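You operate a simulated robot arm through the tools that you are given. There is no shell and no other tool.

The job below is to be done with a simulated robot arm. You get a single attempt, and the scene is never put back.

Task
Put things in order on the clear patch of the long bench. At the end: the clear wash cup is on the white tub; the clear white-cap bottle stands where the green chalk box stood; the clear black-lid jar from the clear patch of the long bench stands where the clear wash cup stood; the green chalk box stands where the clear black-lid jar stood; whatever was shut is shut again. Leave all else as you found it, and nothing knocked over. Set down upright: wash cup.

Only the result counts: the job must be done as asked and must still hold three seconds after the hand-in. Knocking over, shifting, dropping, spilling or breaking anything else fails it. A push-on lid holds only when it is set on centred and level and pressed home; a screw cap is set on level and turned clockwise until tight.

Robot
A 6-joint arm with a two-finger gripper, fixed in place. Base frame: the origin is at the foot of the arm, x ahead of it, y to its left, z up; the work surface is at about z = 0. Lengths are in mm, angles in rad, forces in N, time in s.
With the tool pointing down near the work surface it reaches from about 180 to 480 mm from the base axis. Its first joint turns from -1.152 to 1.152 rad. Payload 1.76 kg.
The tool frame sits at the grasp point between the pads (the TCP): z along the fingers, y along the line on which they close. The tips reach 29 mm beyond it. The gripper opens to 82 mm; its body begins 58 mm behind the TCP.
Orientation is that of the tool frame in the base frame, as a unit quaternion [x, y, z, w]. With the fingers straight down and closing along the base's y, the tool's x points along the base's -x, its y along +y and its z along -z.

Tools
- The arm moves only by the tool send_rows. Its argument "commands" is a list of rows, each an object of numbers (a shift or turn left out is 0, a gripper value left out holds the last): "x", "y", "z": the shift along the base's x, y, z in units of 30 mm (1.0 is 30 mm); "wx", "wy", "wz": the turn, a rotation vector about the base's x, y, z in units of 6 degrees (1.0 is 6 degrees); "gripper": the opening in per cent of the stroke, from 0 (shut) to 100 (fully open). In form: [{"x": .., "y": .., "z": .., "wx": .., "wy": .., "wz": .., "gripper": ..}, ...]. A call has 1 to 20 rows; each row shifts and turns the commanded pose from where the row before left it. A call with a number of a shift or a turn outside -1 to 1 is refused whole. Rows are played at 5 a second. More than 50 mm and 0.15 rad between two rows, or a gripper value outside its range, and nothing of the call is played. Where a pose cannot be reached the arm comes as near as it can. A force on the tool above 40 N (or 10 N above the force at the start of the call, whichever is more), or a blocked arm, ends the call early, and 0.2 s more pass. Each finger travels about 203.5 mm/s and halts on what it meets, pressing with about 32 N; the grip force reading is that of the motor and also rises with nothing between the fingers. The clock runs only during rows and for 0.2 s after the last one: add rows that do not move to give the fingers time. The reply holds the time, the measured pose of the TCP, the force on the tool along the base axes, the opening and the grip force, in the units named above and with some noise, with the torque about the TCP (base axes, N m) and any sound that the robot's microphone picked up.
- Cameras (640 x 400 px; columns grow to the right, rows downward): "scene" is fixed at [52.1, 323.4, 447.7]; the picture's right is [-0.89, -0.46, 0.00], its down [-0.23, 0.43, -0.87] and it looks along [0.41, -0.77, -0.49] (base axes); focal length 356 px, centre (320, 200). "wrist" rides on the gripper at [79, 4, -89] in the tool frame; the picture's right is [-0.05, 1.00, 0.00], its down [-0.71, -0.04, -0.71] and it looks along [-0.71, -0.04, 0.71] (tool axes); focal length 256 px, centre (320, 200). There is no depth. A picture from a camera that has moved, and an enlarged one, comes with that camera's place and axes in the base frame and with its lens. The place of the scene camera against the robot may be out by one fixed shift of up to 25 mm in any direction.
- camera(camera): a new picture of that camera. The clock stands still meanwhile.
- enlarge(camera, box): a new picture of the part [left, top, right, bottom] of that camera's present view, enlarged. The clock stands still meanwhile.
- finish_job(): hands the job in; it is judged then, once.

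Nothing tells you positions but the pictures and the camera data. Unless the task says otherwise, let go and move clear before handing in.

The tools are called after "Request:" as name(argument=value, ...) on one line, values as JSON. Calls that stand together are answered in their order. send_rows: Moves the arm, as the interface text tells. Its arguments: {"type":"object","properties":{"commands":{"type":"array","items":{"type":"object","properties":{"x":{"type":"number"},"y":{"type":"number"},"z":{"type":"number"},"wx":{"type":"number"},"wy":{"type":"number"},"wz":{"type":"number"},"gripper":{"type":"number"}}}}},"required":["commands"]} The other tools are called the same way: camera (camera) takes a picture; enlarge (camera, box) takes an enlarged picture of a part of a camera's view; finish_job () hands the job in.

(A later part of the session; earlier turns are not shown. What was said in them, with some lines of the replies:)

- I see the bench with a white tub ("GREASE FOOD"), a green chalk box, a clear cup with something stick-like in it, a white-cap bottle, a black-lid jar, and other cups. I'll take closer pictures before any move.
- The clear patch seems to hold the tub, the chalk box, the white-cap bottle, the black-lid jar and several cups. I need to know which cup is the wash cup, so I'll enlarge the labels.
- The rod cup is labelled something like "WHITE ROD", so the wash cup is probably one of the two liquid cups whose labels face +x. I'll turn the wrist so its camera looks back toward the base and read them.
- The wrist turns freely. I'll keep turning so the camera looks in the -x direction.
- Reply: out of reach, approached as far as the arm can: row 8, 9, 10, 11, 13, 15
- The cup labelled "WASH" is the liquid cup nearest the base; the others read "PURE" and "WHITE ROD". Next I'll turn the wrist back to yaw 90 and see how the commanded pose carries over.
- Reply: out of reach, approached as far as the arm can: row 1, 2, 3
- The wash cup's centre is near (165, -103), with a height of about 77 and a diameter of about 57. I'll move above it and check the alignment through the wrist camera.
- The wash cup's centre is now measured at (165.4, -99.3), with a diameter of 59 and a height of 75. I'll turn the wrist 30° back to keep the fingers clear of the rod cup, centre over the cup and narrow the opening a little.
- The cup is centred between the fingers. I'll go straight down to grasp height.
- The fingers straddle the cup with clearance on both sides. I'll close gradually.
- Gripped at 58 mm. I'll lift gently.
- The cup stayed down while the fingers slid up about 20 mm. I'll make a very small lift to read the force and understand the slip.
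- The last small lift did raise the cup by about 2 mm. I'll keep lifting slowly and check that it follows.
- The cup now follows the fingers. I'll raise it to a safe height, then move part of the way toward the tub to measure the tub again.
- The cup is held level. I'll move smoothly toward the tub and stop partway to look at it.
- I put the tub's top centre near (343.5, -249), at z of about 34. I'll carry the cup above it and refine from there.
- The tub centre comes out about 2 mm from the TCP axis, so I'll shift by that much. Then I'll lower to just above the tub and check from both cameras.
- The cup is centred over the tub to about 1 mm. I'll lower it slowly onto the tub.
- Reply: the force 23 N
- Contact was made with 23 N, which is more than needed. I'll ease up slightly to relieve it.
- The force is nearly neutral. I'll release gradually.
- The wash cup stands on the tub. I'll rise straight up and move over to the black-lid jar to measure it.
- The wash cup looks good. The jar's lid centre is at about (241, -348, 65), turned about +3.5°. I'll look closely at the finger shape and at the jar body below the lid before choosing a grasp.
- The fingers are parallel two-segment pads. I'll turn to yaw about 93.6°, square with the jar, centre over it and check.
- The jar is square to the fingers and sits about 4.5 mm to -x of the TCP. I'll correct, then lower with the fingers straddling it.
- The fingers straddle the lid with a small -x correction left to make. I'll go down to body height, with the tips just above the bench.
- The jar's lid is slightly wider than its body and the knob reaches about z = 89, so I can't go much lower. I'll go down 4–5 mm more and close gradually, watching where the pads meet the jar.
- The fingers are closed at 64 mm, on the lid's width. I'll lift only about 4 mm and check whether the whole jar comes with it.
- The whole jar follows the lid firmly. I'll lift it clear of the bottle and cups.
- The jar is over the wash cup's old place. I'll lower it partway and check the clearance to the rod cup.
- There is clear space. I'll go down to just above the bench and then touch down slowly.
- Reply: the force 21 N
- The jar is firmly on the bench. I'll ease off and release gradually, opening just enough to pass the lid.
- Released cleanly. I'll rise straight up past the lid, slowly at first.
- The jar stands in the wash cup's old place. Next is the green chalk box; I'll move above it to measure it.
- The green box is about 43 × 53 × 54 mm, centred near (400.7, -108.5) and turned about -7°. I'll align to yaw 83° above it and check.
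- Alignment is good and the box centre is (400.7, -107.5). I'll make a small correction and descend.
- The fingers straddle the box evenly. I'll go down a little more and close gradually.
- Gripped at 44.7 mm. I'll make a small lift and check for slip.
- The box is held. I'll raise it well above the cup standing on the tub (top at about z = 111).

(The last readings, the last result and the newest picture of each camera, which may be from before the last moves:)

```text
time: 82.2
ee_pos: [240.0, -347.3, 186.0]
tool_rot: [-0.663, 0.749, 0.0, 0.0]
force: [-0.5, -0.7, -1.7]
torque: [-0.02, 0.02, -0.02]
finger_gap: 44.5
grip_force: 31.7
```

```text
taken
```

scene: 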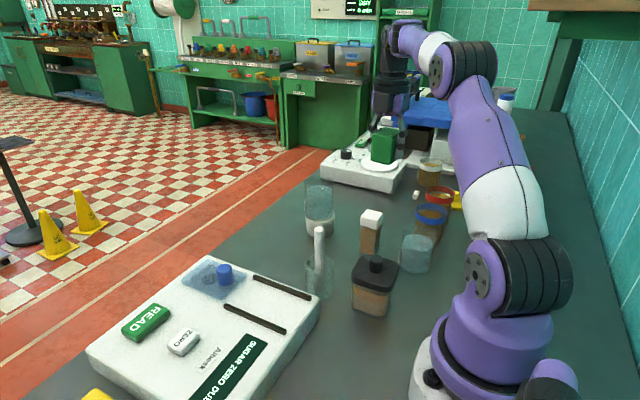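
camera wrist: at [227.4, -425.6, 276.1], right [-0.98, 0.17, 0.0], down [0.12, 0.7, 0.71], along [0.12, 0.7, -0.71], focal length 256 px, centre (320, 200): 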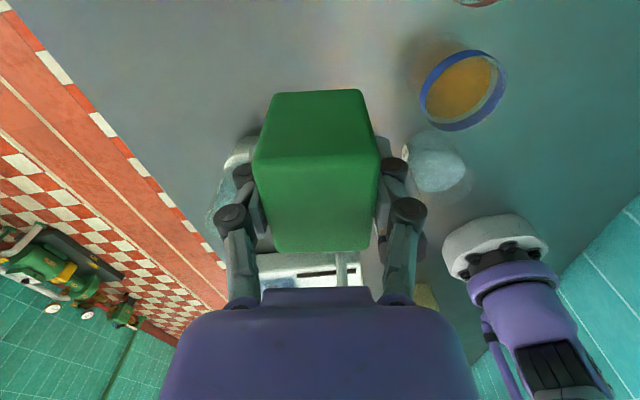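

The box is over the jar's old place. I'll lower it.

Request:
send_rows(commands=[{"z": -0.2}, {"z": -0.35}, {"z": -0.4}, {"z": -0.4}, {"z": -0.4}, {"z": -0.4}, {"z": -0.4}, {"z": -0.4}, {"z": -0.4}, {"z": -0.4}, {"z": -0.4}, {"z": -0.3}, {"z": -0.2}, {}])

Request:
enlarge(camera="scene", box=[330, 130, 450, 230])

```text
time: 85.2
ee_pos: [241.7, -348.4, 44.0]
tool_rot: [-0.663, 0.748, 0.0, 0.0]
force: [-1.1, 0.4, -1.3]
torque: [-0.01, -0.01, -0.02]
finger_gap: 44.5
grip_force: 32.3
```

```text
4.00 times, centred on (390, 180) of scene
camera zoom: at [52.2, 323.4, 447.7], right [-0.89, -0.46, 0.0], down [-0.23, 0.43, -0.87], along [0.41, -0.77, -0.49], focal length 1423 px, centre (40, 280)
```

zoom: 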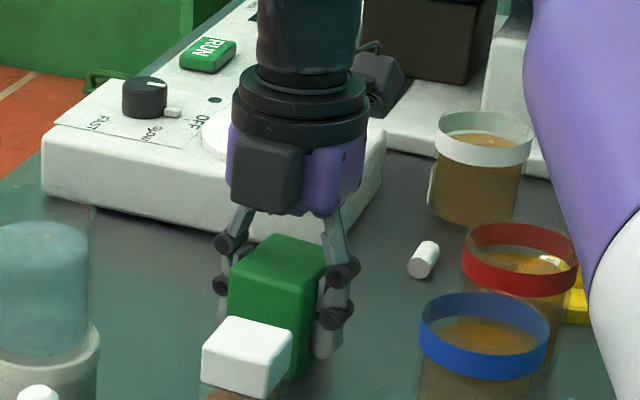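

Request:
send_rows(commands=[{"z": -0.08}, {"z": -0.06}, {}])

Request:
send_rows(commands=[{"z": -0.04}, {}])

```text
time: 86.0
ee_pos: [241.0, -348.0, 41.4]
tool_rot: [-0.663, 0.749, 0.0, 0.0]
force: [-0.5, -0.4, -1.9]
torque: [0.0, 0.0, -0.01]
finger_gap: 44.3
grip_force: 31.4
```

```text
time: 86.6
ee_pos: [240.1, -347.2, 38.8]
tool_rot: [-0.663, 0.749, 0.0, 0.0]
force: [0.4, -0.1, -2.5]
torque: [0.0, 0.0, 0.01]
finger_gap: 44.4
grip_force: 32.0
```

Request:
send_rows(commands=[{"z": -0.04}, {}])

```text
time: 87.2
ee_pos: [241.5, -347.5, 38.5]
tool_rot: [-0.663, 0.749, -0.001, 0.0]
force: [-0.1, -0.9, -1.7]
torque: [-0.01, 0.0, 0.03]
finger_gap: 44.2
grip_force: 32.2
```

Request:
send_rows(commands=[{"z": -0.03}, {}])

```text
time: 87.8
ee_pos: [240.4, -346.8, 38.5]
tool_rot: [-0.662, 0.749, 0.0, 0.0]
force: [-0.2, 0.0, -2.1]
torque: [0.0, 0.02, 0.02]
finger_gap: 44.5
grip_force: 32.3
```

Request:
send_rows(commands=[{"z": -0.04}, {}])

```text
time: 88.4
ee_pos: [241.5, -347.7, 38.0]
tool_rot: [-0.662, 0.749, 0.0, 0.0]
force: [-6.0, 3.8, 14.5]
torque: [0.27, 0.17, 0.01]
finger_gap: 44.3
grip_force: 32.2
```

Contact made. I'll ease off and release gradually.

Request:
send_rows(commands=[{"z": 0.02}, {}, {"gripper": 55}, {"gripper": 57}, {"gripper": 61}, {"gripper": 67}, {"gripper": 75}, {"gripper": 84}, {}])

Request:
camera(camera="wrist")

Request:
enlarge(camera="scene", box=[330, 130, 450, 230])

```text
time: 90.4
ee_pos: [240.8, -345.9, 37.2]
tool_rot: [-0.663, 0.749, -0.001, 0.0]
force: [0.7, -0.4, 0.5]
torque: [0.01, -0.01, 0.0]
finger_gap: 69.0
grip_force: 0.0
```

```text
taken
camera wrist: at [227.9, -425.1, 127.4], right [-0.98, 0.17, 0.0], down [0.12, 0.7, 0.71], along [0.12, 0.7, -0.71], focal length 256 px, centre (320, 200)
```

wrist: 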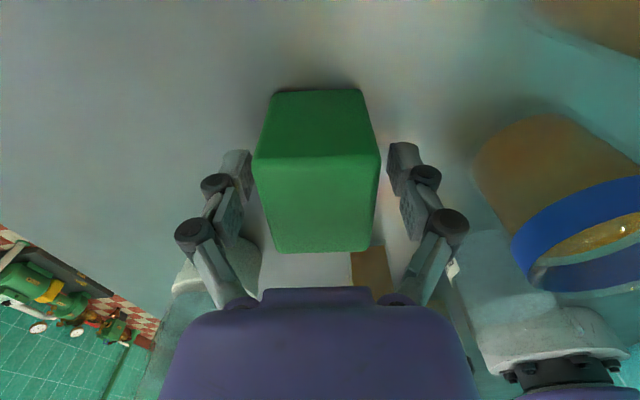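

```text
4.00 times, centred on (390, 180) of scene
camera zoom: at [52.1, 323.4, 447.7], right [-0.89, -0.46, 0.0], down [-0.23, 0.43, -0.87], along [0.41, -0.77, -0.49], focal length 1423 px, centre (40, 280)
```

zoom: 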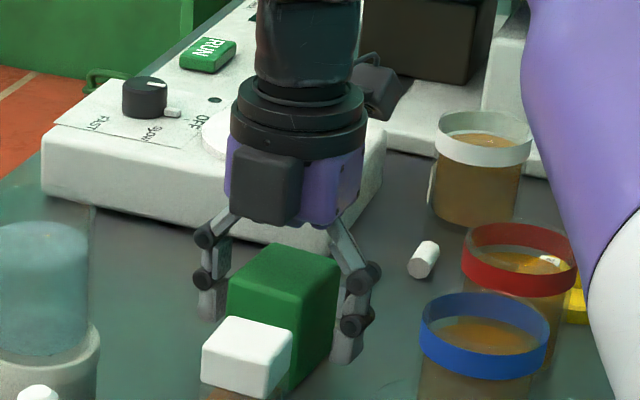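

Box released in place. I'll rise and move over the white-cap bottle.

Request:
send_rows(commands=[{"z": 0.2}, {"z": 0.4}, {"z": 0.6}, {"z": 0.7}, {"z": 0.7}, {"z": 0.7}, {"z": 0.7}, {"z": 0.6}, {"z": 0.4, "gripper": 100}, {"y": 0.5, "x": -0.1}, {"y": 0.7, "x": -0.1}, {"y": 0.7, "x": -0.1}, {"y": 0.7, "x": -0.1}, {"y": 0.7, "x": -0.1}, {"y": 0.5, "x": -0.1}, {}])

Request:
camera(camera="wrist")

Request:
enlarge(camera="wrist", box=[240, 20, 400, 140])

Request:
camera(camera="scene")

```text
time: 93.8
ee_pos: [222.7, -233.4, 185.9]
tool_rot: [-0.662, 0.749, 0.0, 0.0]
force: [0.5, -0.3, 1.0]
torque: [-0.02, -0.01, -0.05]
finger_gap: 81.8
grip_force: 0.0
```

```text
taken
camera wrist: at [208.9, -311.5, 276.0], right [-0.98, 0.17, 0.0], down [0.12, 0.7, 0.71], along [0.12, 0.7, -0.71], focal length 256 px, centre (320, 200)
```

wrist: 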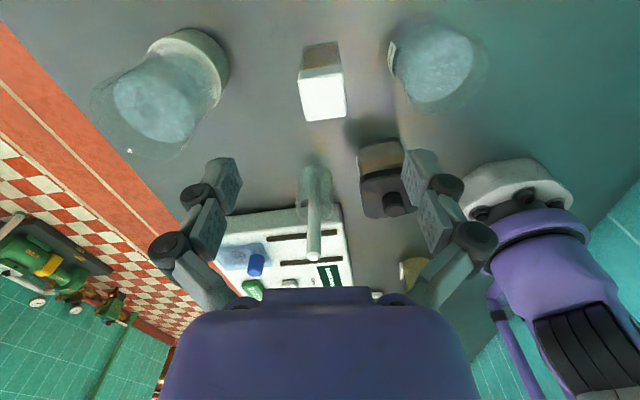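

```text
3.33 times, centred on (320, 80) of wrist
camera zoom: at [208.9, -311.5, 276.0], right [-0.98, 0.17, 0.0], down [0.12, 0.7, 0.71], along [0.12, 0.7, -0.71], focal length 853 px, centre (320, 600)
```

zoom: 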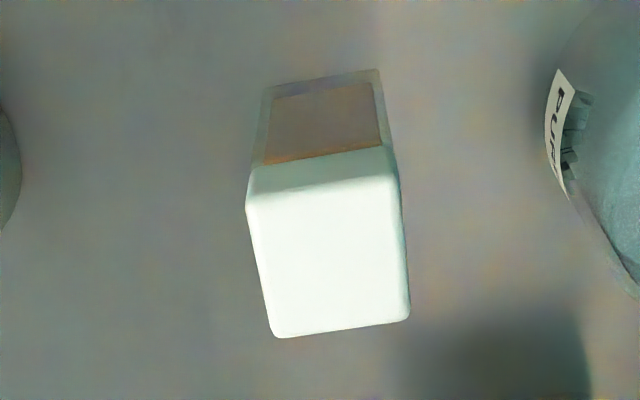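

```text
taken
```

scene: 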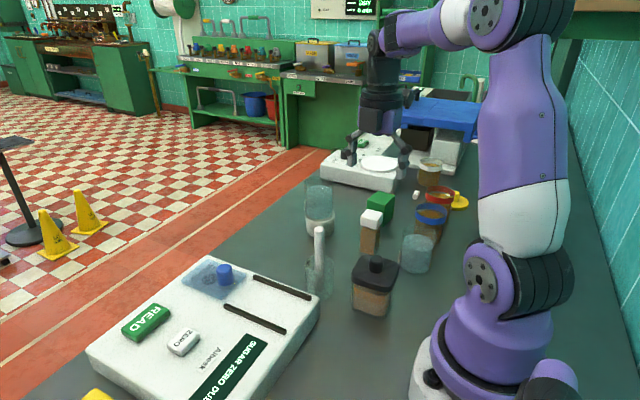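

The bottle is about 35 mm square and 73–76 tall, centred near (220, -226) and turned about -2°. I'll align to yaw 88°, narrow the fingers to keep clear of the PURE cup, and check lower down.

Request:
send_rows(commands=[{"x": -0.08, "y": 0.25, "wz": 0.82, "gripper": 70}, {"z": -0.5}, {"z": -0.6}, {"z": -0.5}, {}])

Request:
camera(camera="wrist")

Request:
enlarge(camera="wrist", box=[240, 40, 400, 180])

```text
time: 95.0
ee_pos: [219.3, -225.6, 139.7]
tool_rot: [-0.694, 0.72, 0.0, 0.0]
force: [0.1, -0.2, -0.7]
torque: [0.01, 0.02, 0.01]
finger_gap: 57.5
grip_force: 0.1
```

```text
taken
camera wrist: at [212.7, -304.8, 229.2], right [-1.0, 0.09, 0.0], down [0.06, 0.7, 0.71], along [0.06, 0.7, -0.71], focal length 256 px, centre (320, 200)
```

wrist: 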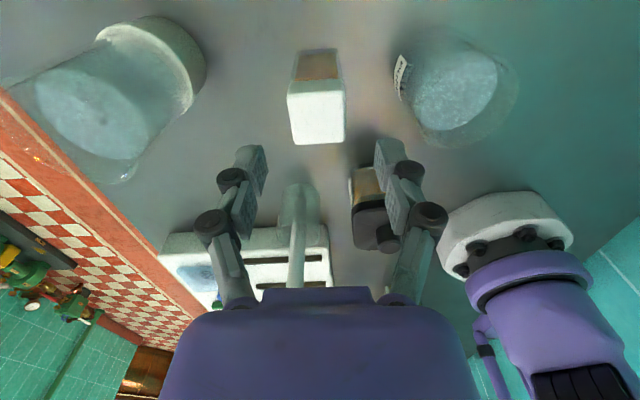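

```text
2.86 times, centred on (320, 110) of wrist
camera zoom: at [212.7, -304.8, 229.2], right [-1.0, 0.09, 0.0], down [0.06, 0.7, 0.71], along [0.06, 0.7, -0.71], focal length 731 px, centre (320, 457)
```

zoom: 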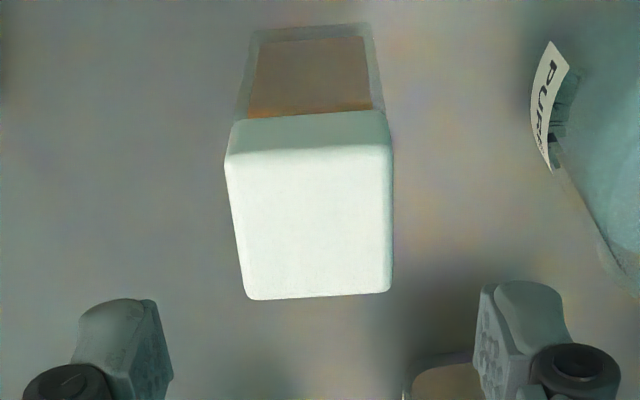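

The bottle's centre is about (220.5, -226.8) and its top about z = 79. I'll make a small correction and descend around it.

Request:
send_rows(commands=[{"x": 0.04, "y": -0.04}, {"z": -0.4}, {"z": -0.4}, {"z": -0.4}, {"z": -0.4}, {"z": -0.4}, {"z": -0.4}, {"z": -0.4}, {}])

Request:
camera(camera="wrist")

Request:
enlarge(camera="scene", box=[310, 170, 450, 290])

```text
time: 97.0
ee_pos: [220.6, -227.5, 54.8]
tool_rot: [-0.693, 0.721, 0.001, 0.0]
force: [-0.2, 0.2, 0.7]
torque: [0.0, -0.04, 0.03]
finger_gap: 57.6
grip_force: 0.1
```

```text
taken
camera wrist: at [214.3, -305.9, 145.4], right [-1.0, 0.09, 0.0], down [0.06, 0.7, 0.71], along [0.06, 0.7, -0.71], focal length 256 px, centre (320, 200)
```

wrist: 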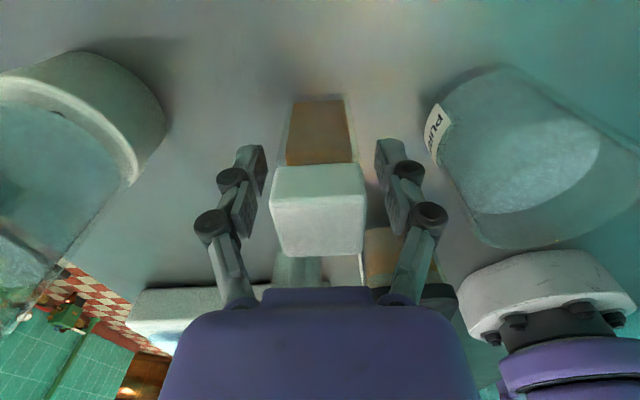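

```text
3.33 times, centred on (380, 230) of scene
camera zoom: at [52.1, 323.4, 447.7], right [-0.89, -0.46, 0.0], down [-0.23, 0.43, -0.87], along [0.41, -0.77, -0.49], focal length 1186 px, centre (120, 100)
```

zoom: 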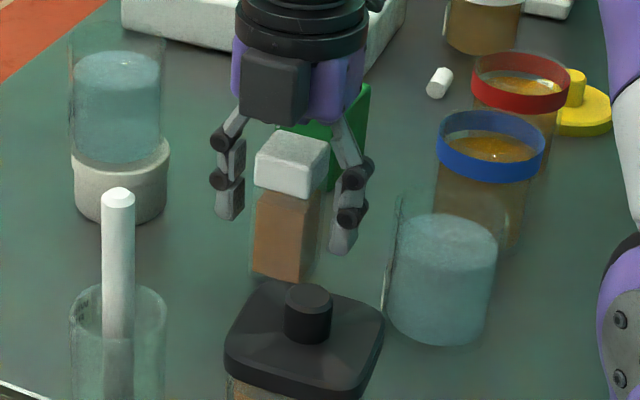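

It's well centred. I'll go down to grasp height.

Request:
send_rows(commands=[{"z": -0.25}, {"z": -0.25}, {"z": -0.2}, {}])

Request:
camera(camera="wrist")

Request:
enlarge(camera="scene", box=[330, 180, 430, 270])

```text
time: 98.0
ee_pos: [220.6, -226.4, 34.1]
tool_rot: [-0.694, 0.72, 0.0, 0.0]
force: [0.4, 0.2, 0.6]
torque: [0.0, 0.05, 0.0]
finger_gap: 57.5
grip_force: 0.1
```

```text
taken
camera wrist: at [214.5, -305.5, 124.4], right [-1.0, 0.09, 0.0], down [0.06, 0.7, 0.71], along [0.06, 0.7, -0.71], focal length 256 px, centre (320, 200)
```

wrist: 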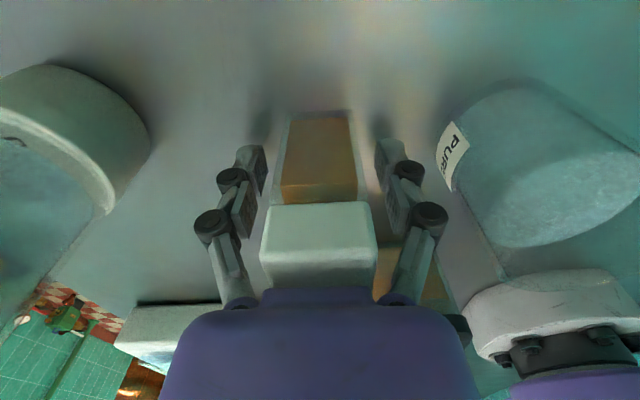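

```text
4.44 times, centred on (380, 225) of scene
camera zoom: at [52.1, 323.4, 447.7], right [-0.89, -0.46, 0.0], down [-0.23, 0.43, -0.87], along [0.41, -0.77, -0.49], focal length 1581 px, centre (53, 89)
```

zoom: 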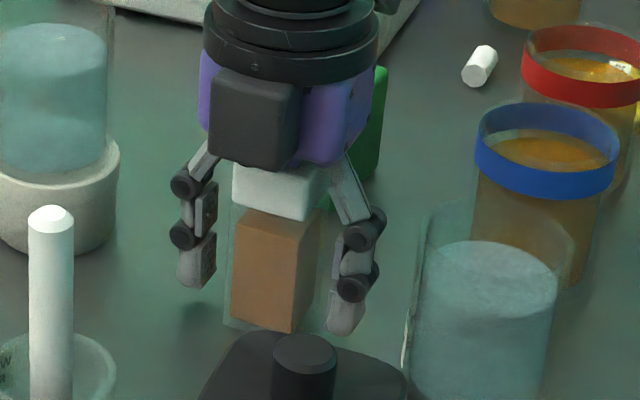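

The tips flank the bottle's body. I'll close gradually.

Request:
send_rows(commands=[{"gripper": 63}, {"gripper": 57}, {"gripper": 52}, {"gripper": 49}, {"gripper": 47}, {"gripper": 45}, {"gripper": 43}, {"gripper": 40}, {"gripper": 37}, {}])

Request:
enlarge(camera="scene", box=[330, 180, 430, 270])

```text
time: 100.2
ee_pos: [220.7, -226.6, 34.5]
tool_rot: [-0.695, 0.719, 0.0, 0.0]
force: [-0.7, 1.5, 3.6]
torque: [0.01, 0.02, -0.02]
finger_gap: 33.0
grip_force: 32.1
```

```text
4.44 times, centred on (380, 225) of scene
camera zoom: at [52.1, 323.4, 447.7], right [-0.89, -0.46, 0.0], down [-0.23, 0.43, -0.87], along [0.41, -0.77, -0.49], focal length 1581 px, centre (53, 89)
```

zoom: 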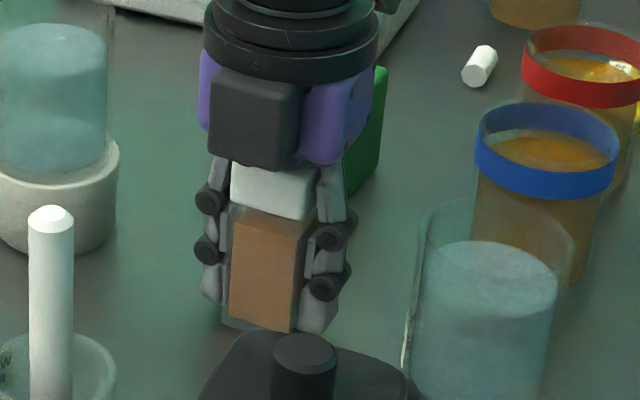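

Gripped on the body at 33 mm. I'll make a small test lift.

Request:
send_rows(commands=[{"z": 0.1}, {"z": 0.1}, {"z": 0.1}, {}])

Request:
enlarge(camera="scene", box=[330, 180, 430, 270])

```text
time: 101.2
ee_pos: [221.1, -228.2, 42.7]
tool_rot: [-0.694, 0.72, 0.0, 0.0]
force: [-0.2, 0.5, 0.3]
torque: [-0.01, 0.02, 0.03]
finger_gap: 33.3
grip_force: 31.6
```

```text
4.44 times, centred on (380, 225) of scene
camera zoom: at [52.1, 323.4, 447.7], right [-0.89, -0.46, 0.0], down [-0.23, 0.43, -0.87], along [0.41, -0.77, -0.49], focal length 1581 px, centre (53, 89)
```

zoom: 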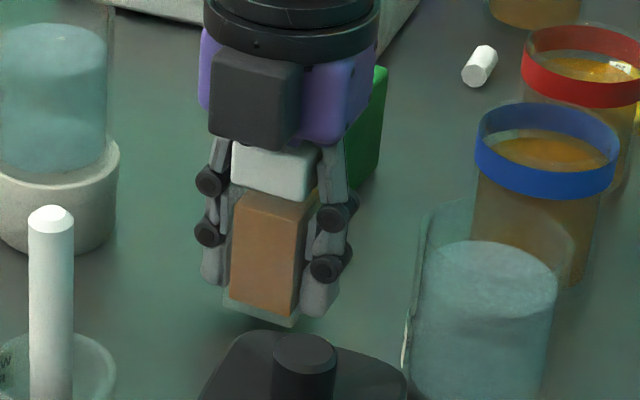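

The bottle comes up with its cap on. I'll raise it and carry it to the green box's old place.

Request:
send_rows(commands=[{"z": 0.2}, {"z": 0.3}, {"z": 0.4}, {"z": 0.4}, {"z": 0.4}, {"z": 0.4}, {"z": 0.4}, {"z": 0.4}, {"z": 0.4}, {"z": 0.3}, {"z": 0.2}, {}])

Request:
send_rows(commands=[{"x": 0.1, "y": 0.066}, {"x": 0.2, "y": 0.133}, {"x": 0.3, "y": 0.2}, {"x": 0.4, "y": 0.265}, {"x": 0.5, "y": 0.332}, {"x": 0.5, "y": 0.332}, {"x": 0.5, "y": 0.332}, {"x": 0.5, "y": 0.332}, {"x": 0.5, "y": 0.332}, {"x": 0.5, "y": 0.332}, {"x": 0.5, "y": 0.332}, {"x": 0.5, "y": 0.332}, {"x": 0.4, "y": 0.265}, {"x": 0.3, "y": 0.2}, {"x": 0.2, "y": 0.133}, {"x": 0.1, "y": 0.066}, {}, {}])

Request:
camera(camera="scene")

Request:
camera(camera="wrist")

```text
time: 103.8
ee_pos: [221.8, -228.1, 156.5]
tool_rot: [-0.693, 0.721, 0.0, 0.0]
force: [0.0, 0.2, -1.6]
torque: [-0.02, 0.02, 0.0]
finger_gap: 33.2
grip_force: 32.3
```

```text
time: 107.6
ee_pos: [400.1, -107.6, 158.0]
tool_rot: [-0.693, 0.721, 0.0, 0.0]
force: [-0.4, 0.3, -1.9]
torque: [-0.02, 0.01, 0.01]
finger_gap: 33.3
grip_force: 31.7
```

```text
taken
```

scene: 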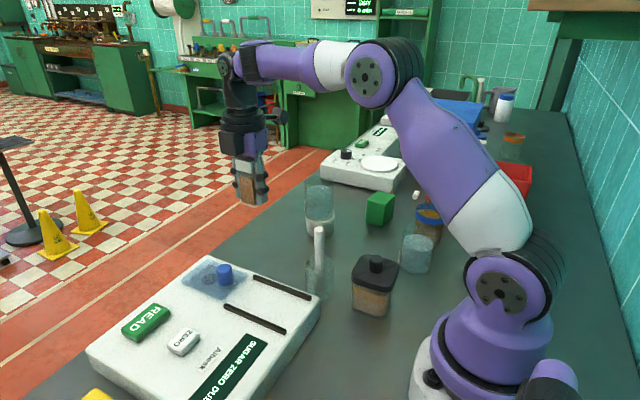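

```text
taken
camera wrist: at [394.7, -186.7, 248.5], right [-1.0, 0.09, 0.0], down [0.06, 0.7, 0.71], along [0.06, 0.7, -0.71], focal length 256 px, centre (320, 200)
```

wrist: 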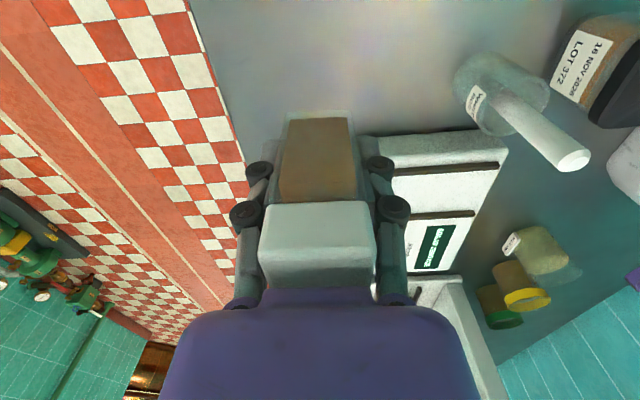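

I'm over the target. I'll lower the bottle.

Request:
send_rows(commands=[{"z": -0.2}, {"z": -0.35}, {"z": -0.4}, {"z": -0.4}, {"z": -0.4}, {"z": -0.4}, {"z": -0.4}, {"z": -0.4}, {"z": -0.4}, {"z": -0.3}, {"z": -0.2}, {}])

Request:
enlarge(camera="scene", box=[200, 170, 340, 290])

```text
time: 110.2
ee_pos: [401.9, -106.4, 40.1]
tool_rot: [-0.694, 0.72, -0.001, 0.0]
force: [0.0, 0.3, -0.7]
torque: [-0.01, 0.02, 0.03]
finger_gap: 33.2
grip_force: 31.9
```

```text
3.33 times, centred on (270, 230) of scene
camera zoom: at [52.2, 323.4, 447.7], right [-0.89, -0.46, 0.0], down [-0.23, 0.43, -0.87], along [0.41, -0.77, -0.49], focal length 1186 px, centre (487, 100)
```

zoom: 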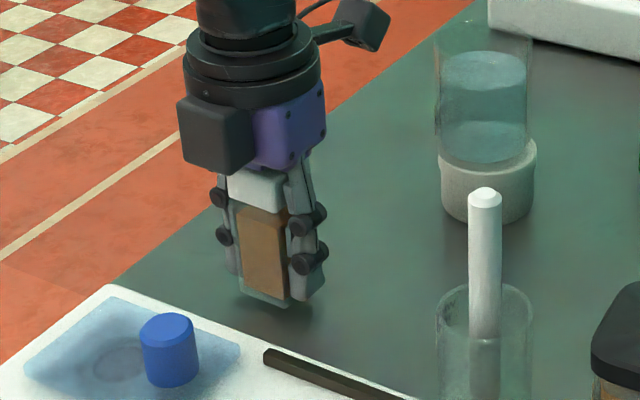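

Request:
send_rows(commands=[{"z": -0.07}, {"z": -0.05}, {}])

Request:
send_rows(commands=[{"z": -0.04}, {}])

```text
time: 111.0
ee_pos: [402.1, -106.3, 37.2]
tool_rot: [-0.694, 0.72, 0.0, 0.0]
force: [0.7, 0.0, -0.9]
torque: [0.0, 0.0, -0.02]
finger_gap: 33.0
grip_force: 31.4
```

```text
time: 111.6
ee_pos: [402.1, -106.0, 36.6]
tool_rot: [-0.694, 0.72, 0.0, -0.001]
force: [0.1, 0.4, -1.0]
torque: [0.01, 0.01, 0.0]
finger_gap: 33.1
grip_force: 32.5
```

Request:
send_rows(commands=[{"x": -0.05, "y": -0.04}, {}, {"z": -0.04}, {}])

Request:
send_rows(commands=[{"z": -0.04}, {}])

```text
time: 112.6
ee_pos: [400.0, -105.8, 35.0]
tool_rot: [-0.694, 0.72, 0.0, -0.001]
force: [-0.4, -0.3, -0.7]
torque: [-0.01, 0.02, -0.01]
finger_gap: 33.1
grip_force: 31.8
```

```text
time: 113.2
ee_pos: [401.2, -108.2, 33.6]
tool_rot: [-0.694, 0.72, -0.002, 0.0]
force: [-5.3, 2.6, 19.8]
torque: [0.03, 0.21, 0.03]
finger_gap: 33.4
grip_force: 32.1
```

Contact made with the bench. I'll ease off slightly and release gradually.

Request:
send_rows(commands=[{"z": 0.02}, {"z": 0.01}, {"gripper": 41}, {"gripper": 43}, {"gripper": 46}, {"gripper": 51}, {"gripper": 58}, {"gripper": 66}, {"gripper": 72}, {}])

Request:
camera(camera="wrist")

Request:
enlarge(camera="scene", box=[200, 170, 340, 290])

```text
time: 115.4
ee_pos: [399.6, -107.8, 35.5]
tool_rot: [-0.694, 0.72, 0.0, 0.0]
force: [-0.5, 0.7, 0.1]
torque: [-0.02, -0.05, -0.02]
finger_gap: 59.0
grip_force: 0.0
```

```text
taken
camera wrist: at [394.2, -186.9, 125.6], right [-1.0, 0.09, 0.0], down [0.06, 0.7, 0.71], along [0.06, 0.7, -0.71], focal length 256 px, centre (320, 200)
```

wrist: 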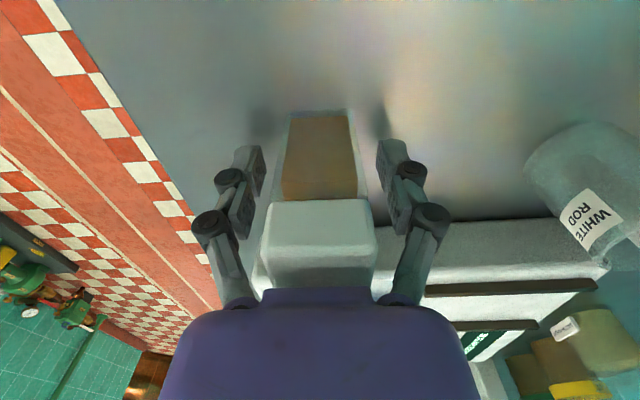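

```text
3.33 times, centred on (270, 230) of scene
camera zoom: at [52.1, 323.4, 447.7], right [-0.89, -0.46, 0.0], down [-0.23, 0.43, -0.87], along [0.41, -0.77, -0.49], focal length 1186 px, centre (487, 100)
```

zoom: 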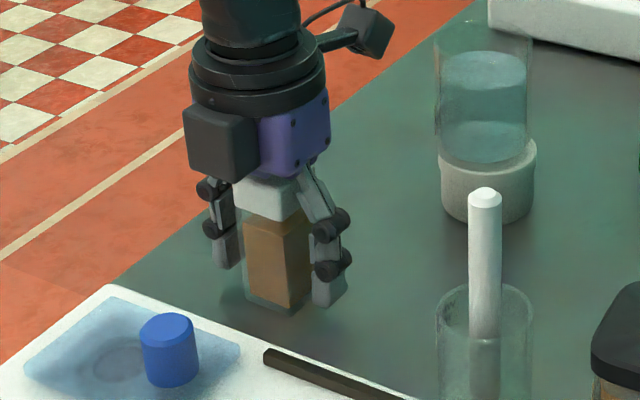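

The bottle is released and standing. I'll rise straight up and move clear, then inspect everything.

Request:
send_rows(commands=[{"z": 0.2}, {"z": 0.3}, {"z": 0.4}, {"z": 0.5}, {"z": 0.6}, {"z": 0.7}, {"z": 0.7}, {"z": 0.7}, {"z": 0.6}, {"z": 0.4}, {}])

Request:
camera(camera="wrist")

Request:
camera(camera="scene")

Request:
enlarge(camera="scene", box=[220, 160, 460, 320])

```text
time: 117.8
ee_pos: [399.6, -107.7, 186.6]
tool_rot: [-0.694, 0.72, 0.0, 0.0]
force: [0.0, 0.0, 0.0]
torque: [0.01, -0.02, 0.01]
finger_gap: 59.1
grip_force: 0.0
```

```text
taken
camera wrist: at [392.8, -187.2, 277.2], right [-1.0, 0.09, 0.0], down [0.06, 0.7, 0.71], along [0.06, 0.7, -0.71], focal length 256 px, centre (320, 200)
```

wrist: 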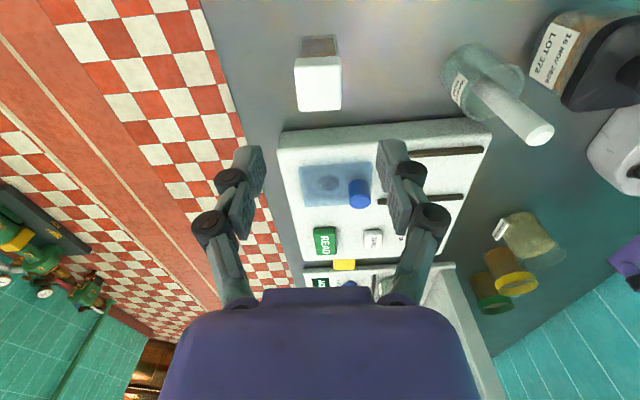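

```text
taken
```

scene: 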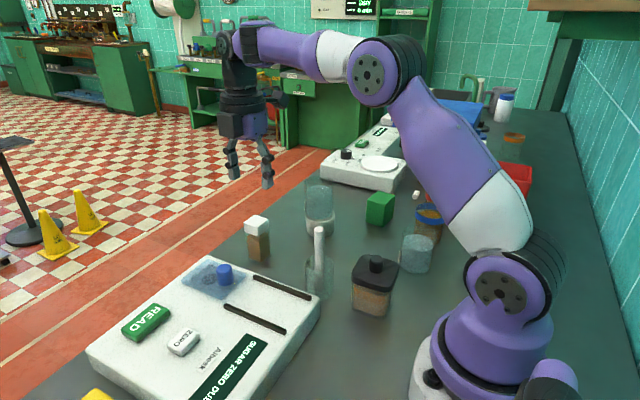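

```text
2.50 times, centred on (340, 240) of scene
camera zoom: at [52.1, 323.4, 447.7], right [-0.89, -0.46, 0.0], down [-0.23, 0.43, -0.87], along [0.41, -0.77, -0.49], focal length 889 px, centre (270, 100)
```

zoom: 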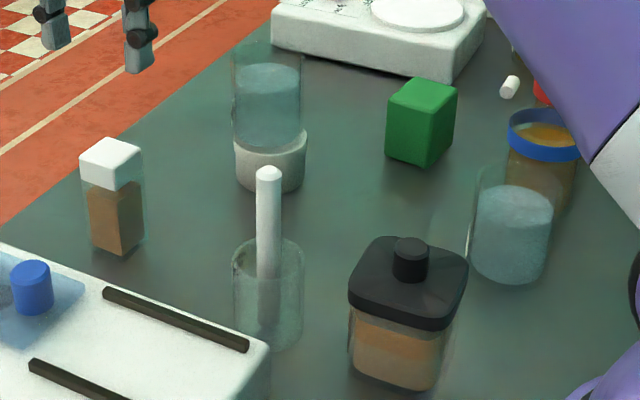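

All four items look placed. I'll take close looks at the jar lid, the bottle cap and the cup on the tub while backing the arm off to a neutral spot.

Request:
send_rows(commands=[{"z": 0.6, "x": -0.3}, {"z": 0.6, "x": -0.5, "y": -0.3}, {"z": 0.5, "x": -0.6, "y": -0.4}, {"z": 0.3, "x": -0.6, "y": -0.4}, {"x": -0.6, "y": -0.4}, {"x": -0.6, "y": -0.4}, {"x": -0.4, "y": -0.2}, {}, {}])

Request:
enlarge(camera="scene", box=[330, 240, 430, 330])

Request:
enlarge(camera="scene", box=[230, 170, 410, 280])

Request:
camera(camera="wrist")

```text
time: 119.8
ee_pos: [292.6, -172.3, 246.6]
tool_rot: [-0.694, 0.72, 0.0, 0.0]
force: [0.4, -0.6, 0.3]
torque: [-0.02, 0.0, 0.0]
finger_gap: 58.9
grip_force: 0.1
```

```text
4.44 times, centred on (380, 285) of scene
camera zoom: at [52.1, 323.4, 447.7], right [-0.89, -0.46, 0.0], down [-0.23, 0.43, -0.87], along [0.41, -0.77, -0.49], focal length 1581 px, centre (53, -178)
```

zoom: 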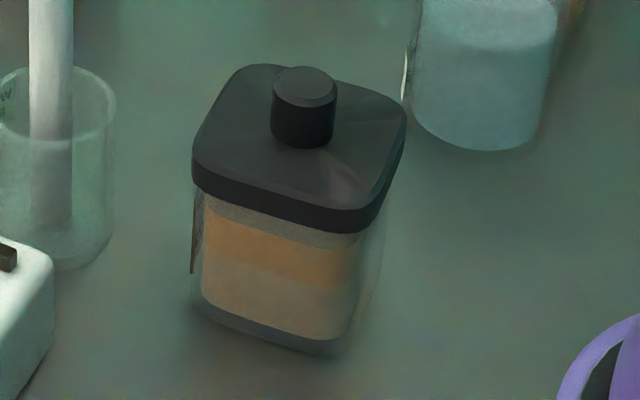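

```text
3.56 times, centred on (320, 225) of scene
camera zoom: at [52.1, 323.4, 447.7], right [-0.89, -0.46, 0.0], down [-0.23, 0.43, -0.87], along [0.41, -0.77, -0.49], focal length 1265 px, centre (320, 111)
```

zoom: 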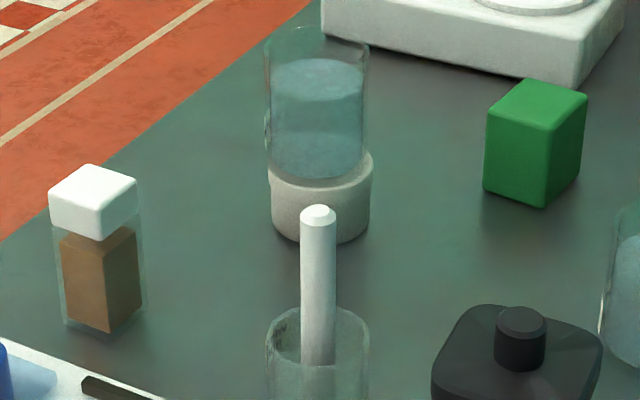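

```text
taken
camera wrist: at [285.5, -251.1, 336.8], right [-1.0, 0.09, 0.0], down [0.06, 0.7, 0.71], along [0.06, 0.7, -0.71], focal length 256 px, centre (320, 200)
```

wrist: 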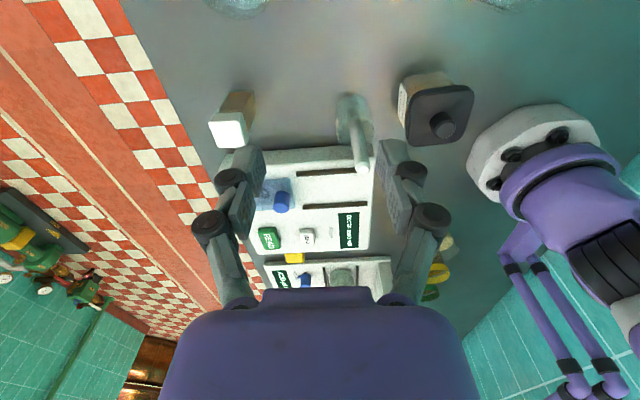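

The wash cup stands upright on the tub and the jar, lid seated, is in the cup's old place. The green box is where the jar was, and the capped bottle is where the green box was. The PURE cup, the rod cup and the rest look undisturbed and the arm is clear, so I'll hand in.

Request:
finish_job()

```text
The job is handed in.
```

The job is done and handed in; the hand-in reply gave no verdict, so the checks below come from the last pictures.

- **Wash cup:** the cup labelled "WASH" stands upright on the white tub, centred to about 1 mm, with its liquid still in it.
- **Black-lid jar:** it stands where the wash cup stood, at about (165, -98). I had to lift it by its lid, which is wider than the body. The lid held, and I pressed it down with about 20 N when setting it on the bench.
- **Green chalk box:** it stands where the jar stood, at about (240, -347).
- **White-cap bottle:** it stands where the green box stood, at about (400, -107). I gripped it by the body, and the cap stayed on.

On the first lift of the wash cup the fingers slid up about 20 mm before they held. The cup stayed on the bench during that, and I saw no spill. Nothing else looks moved or knocked over, and the arm is clear of everything.
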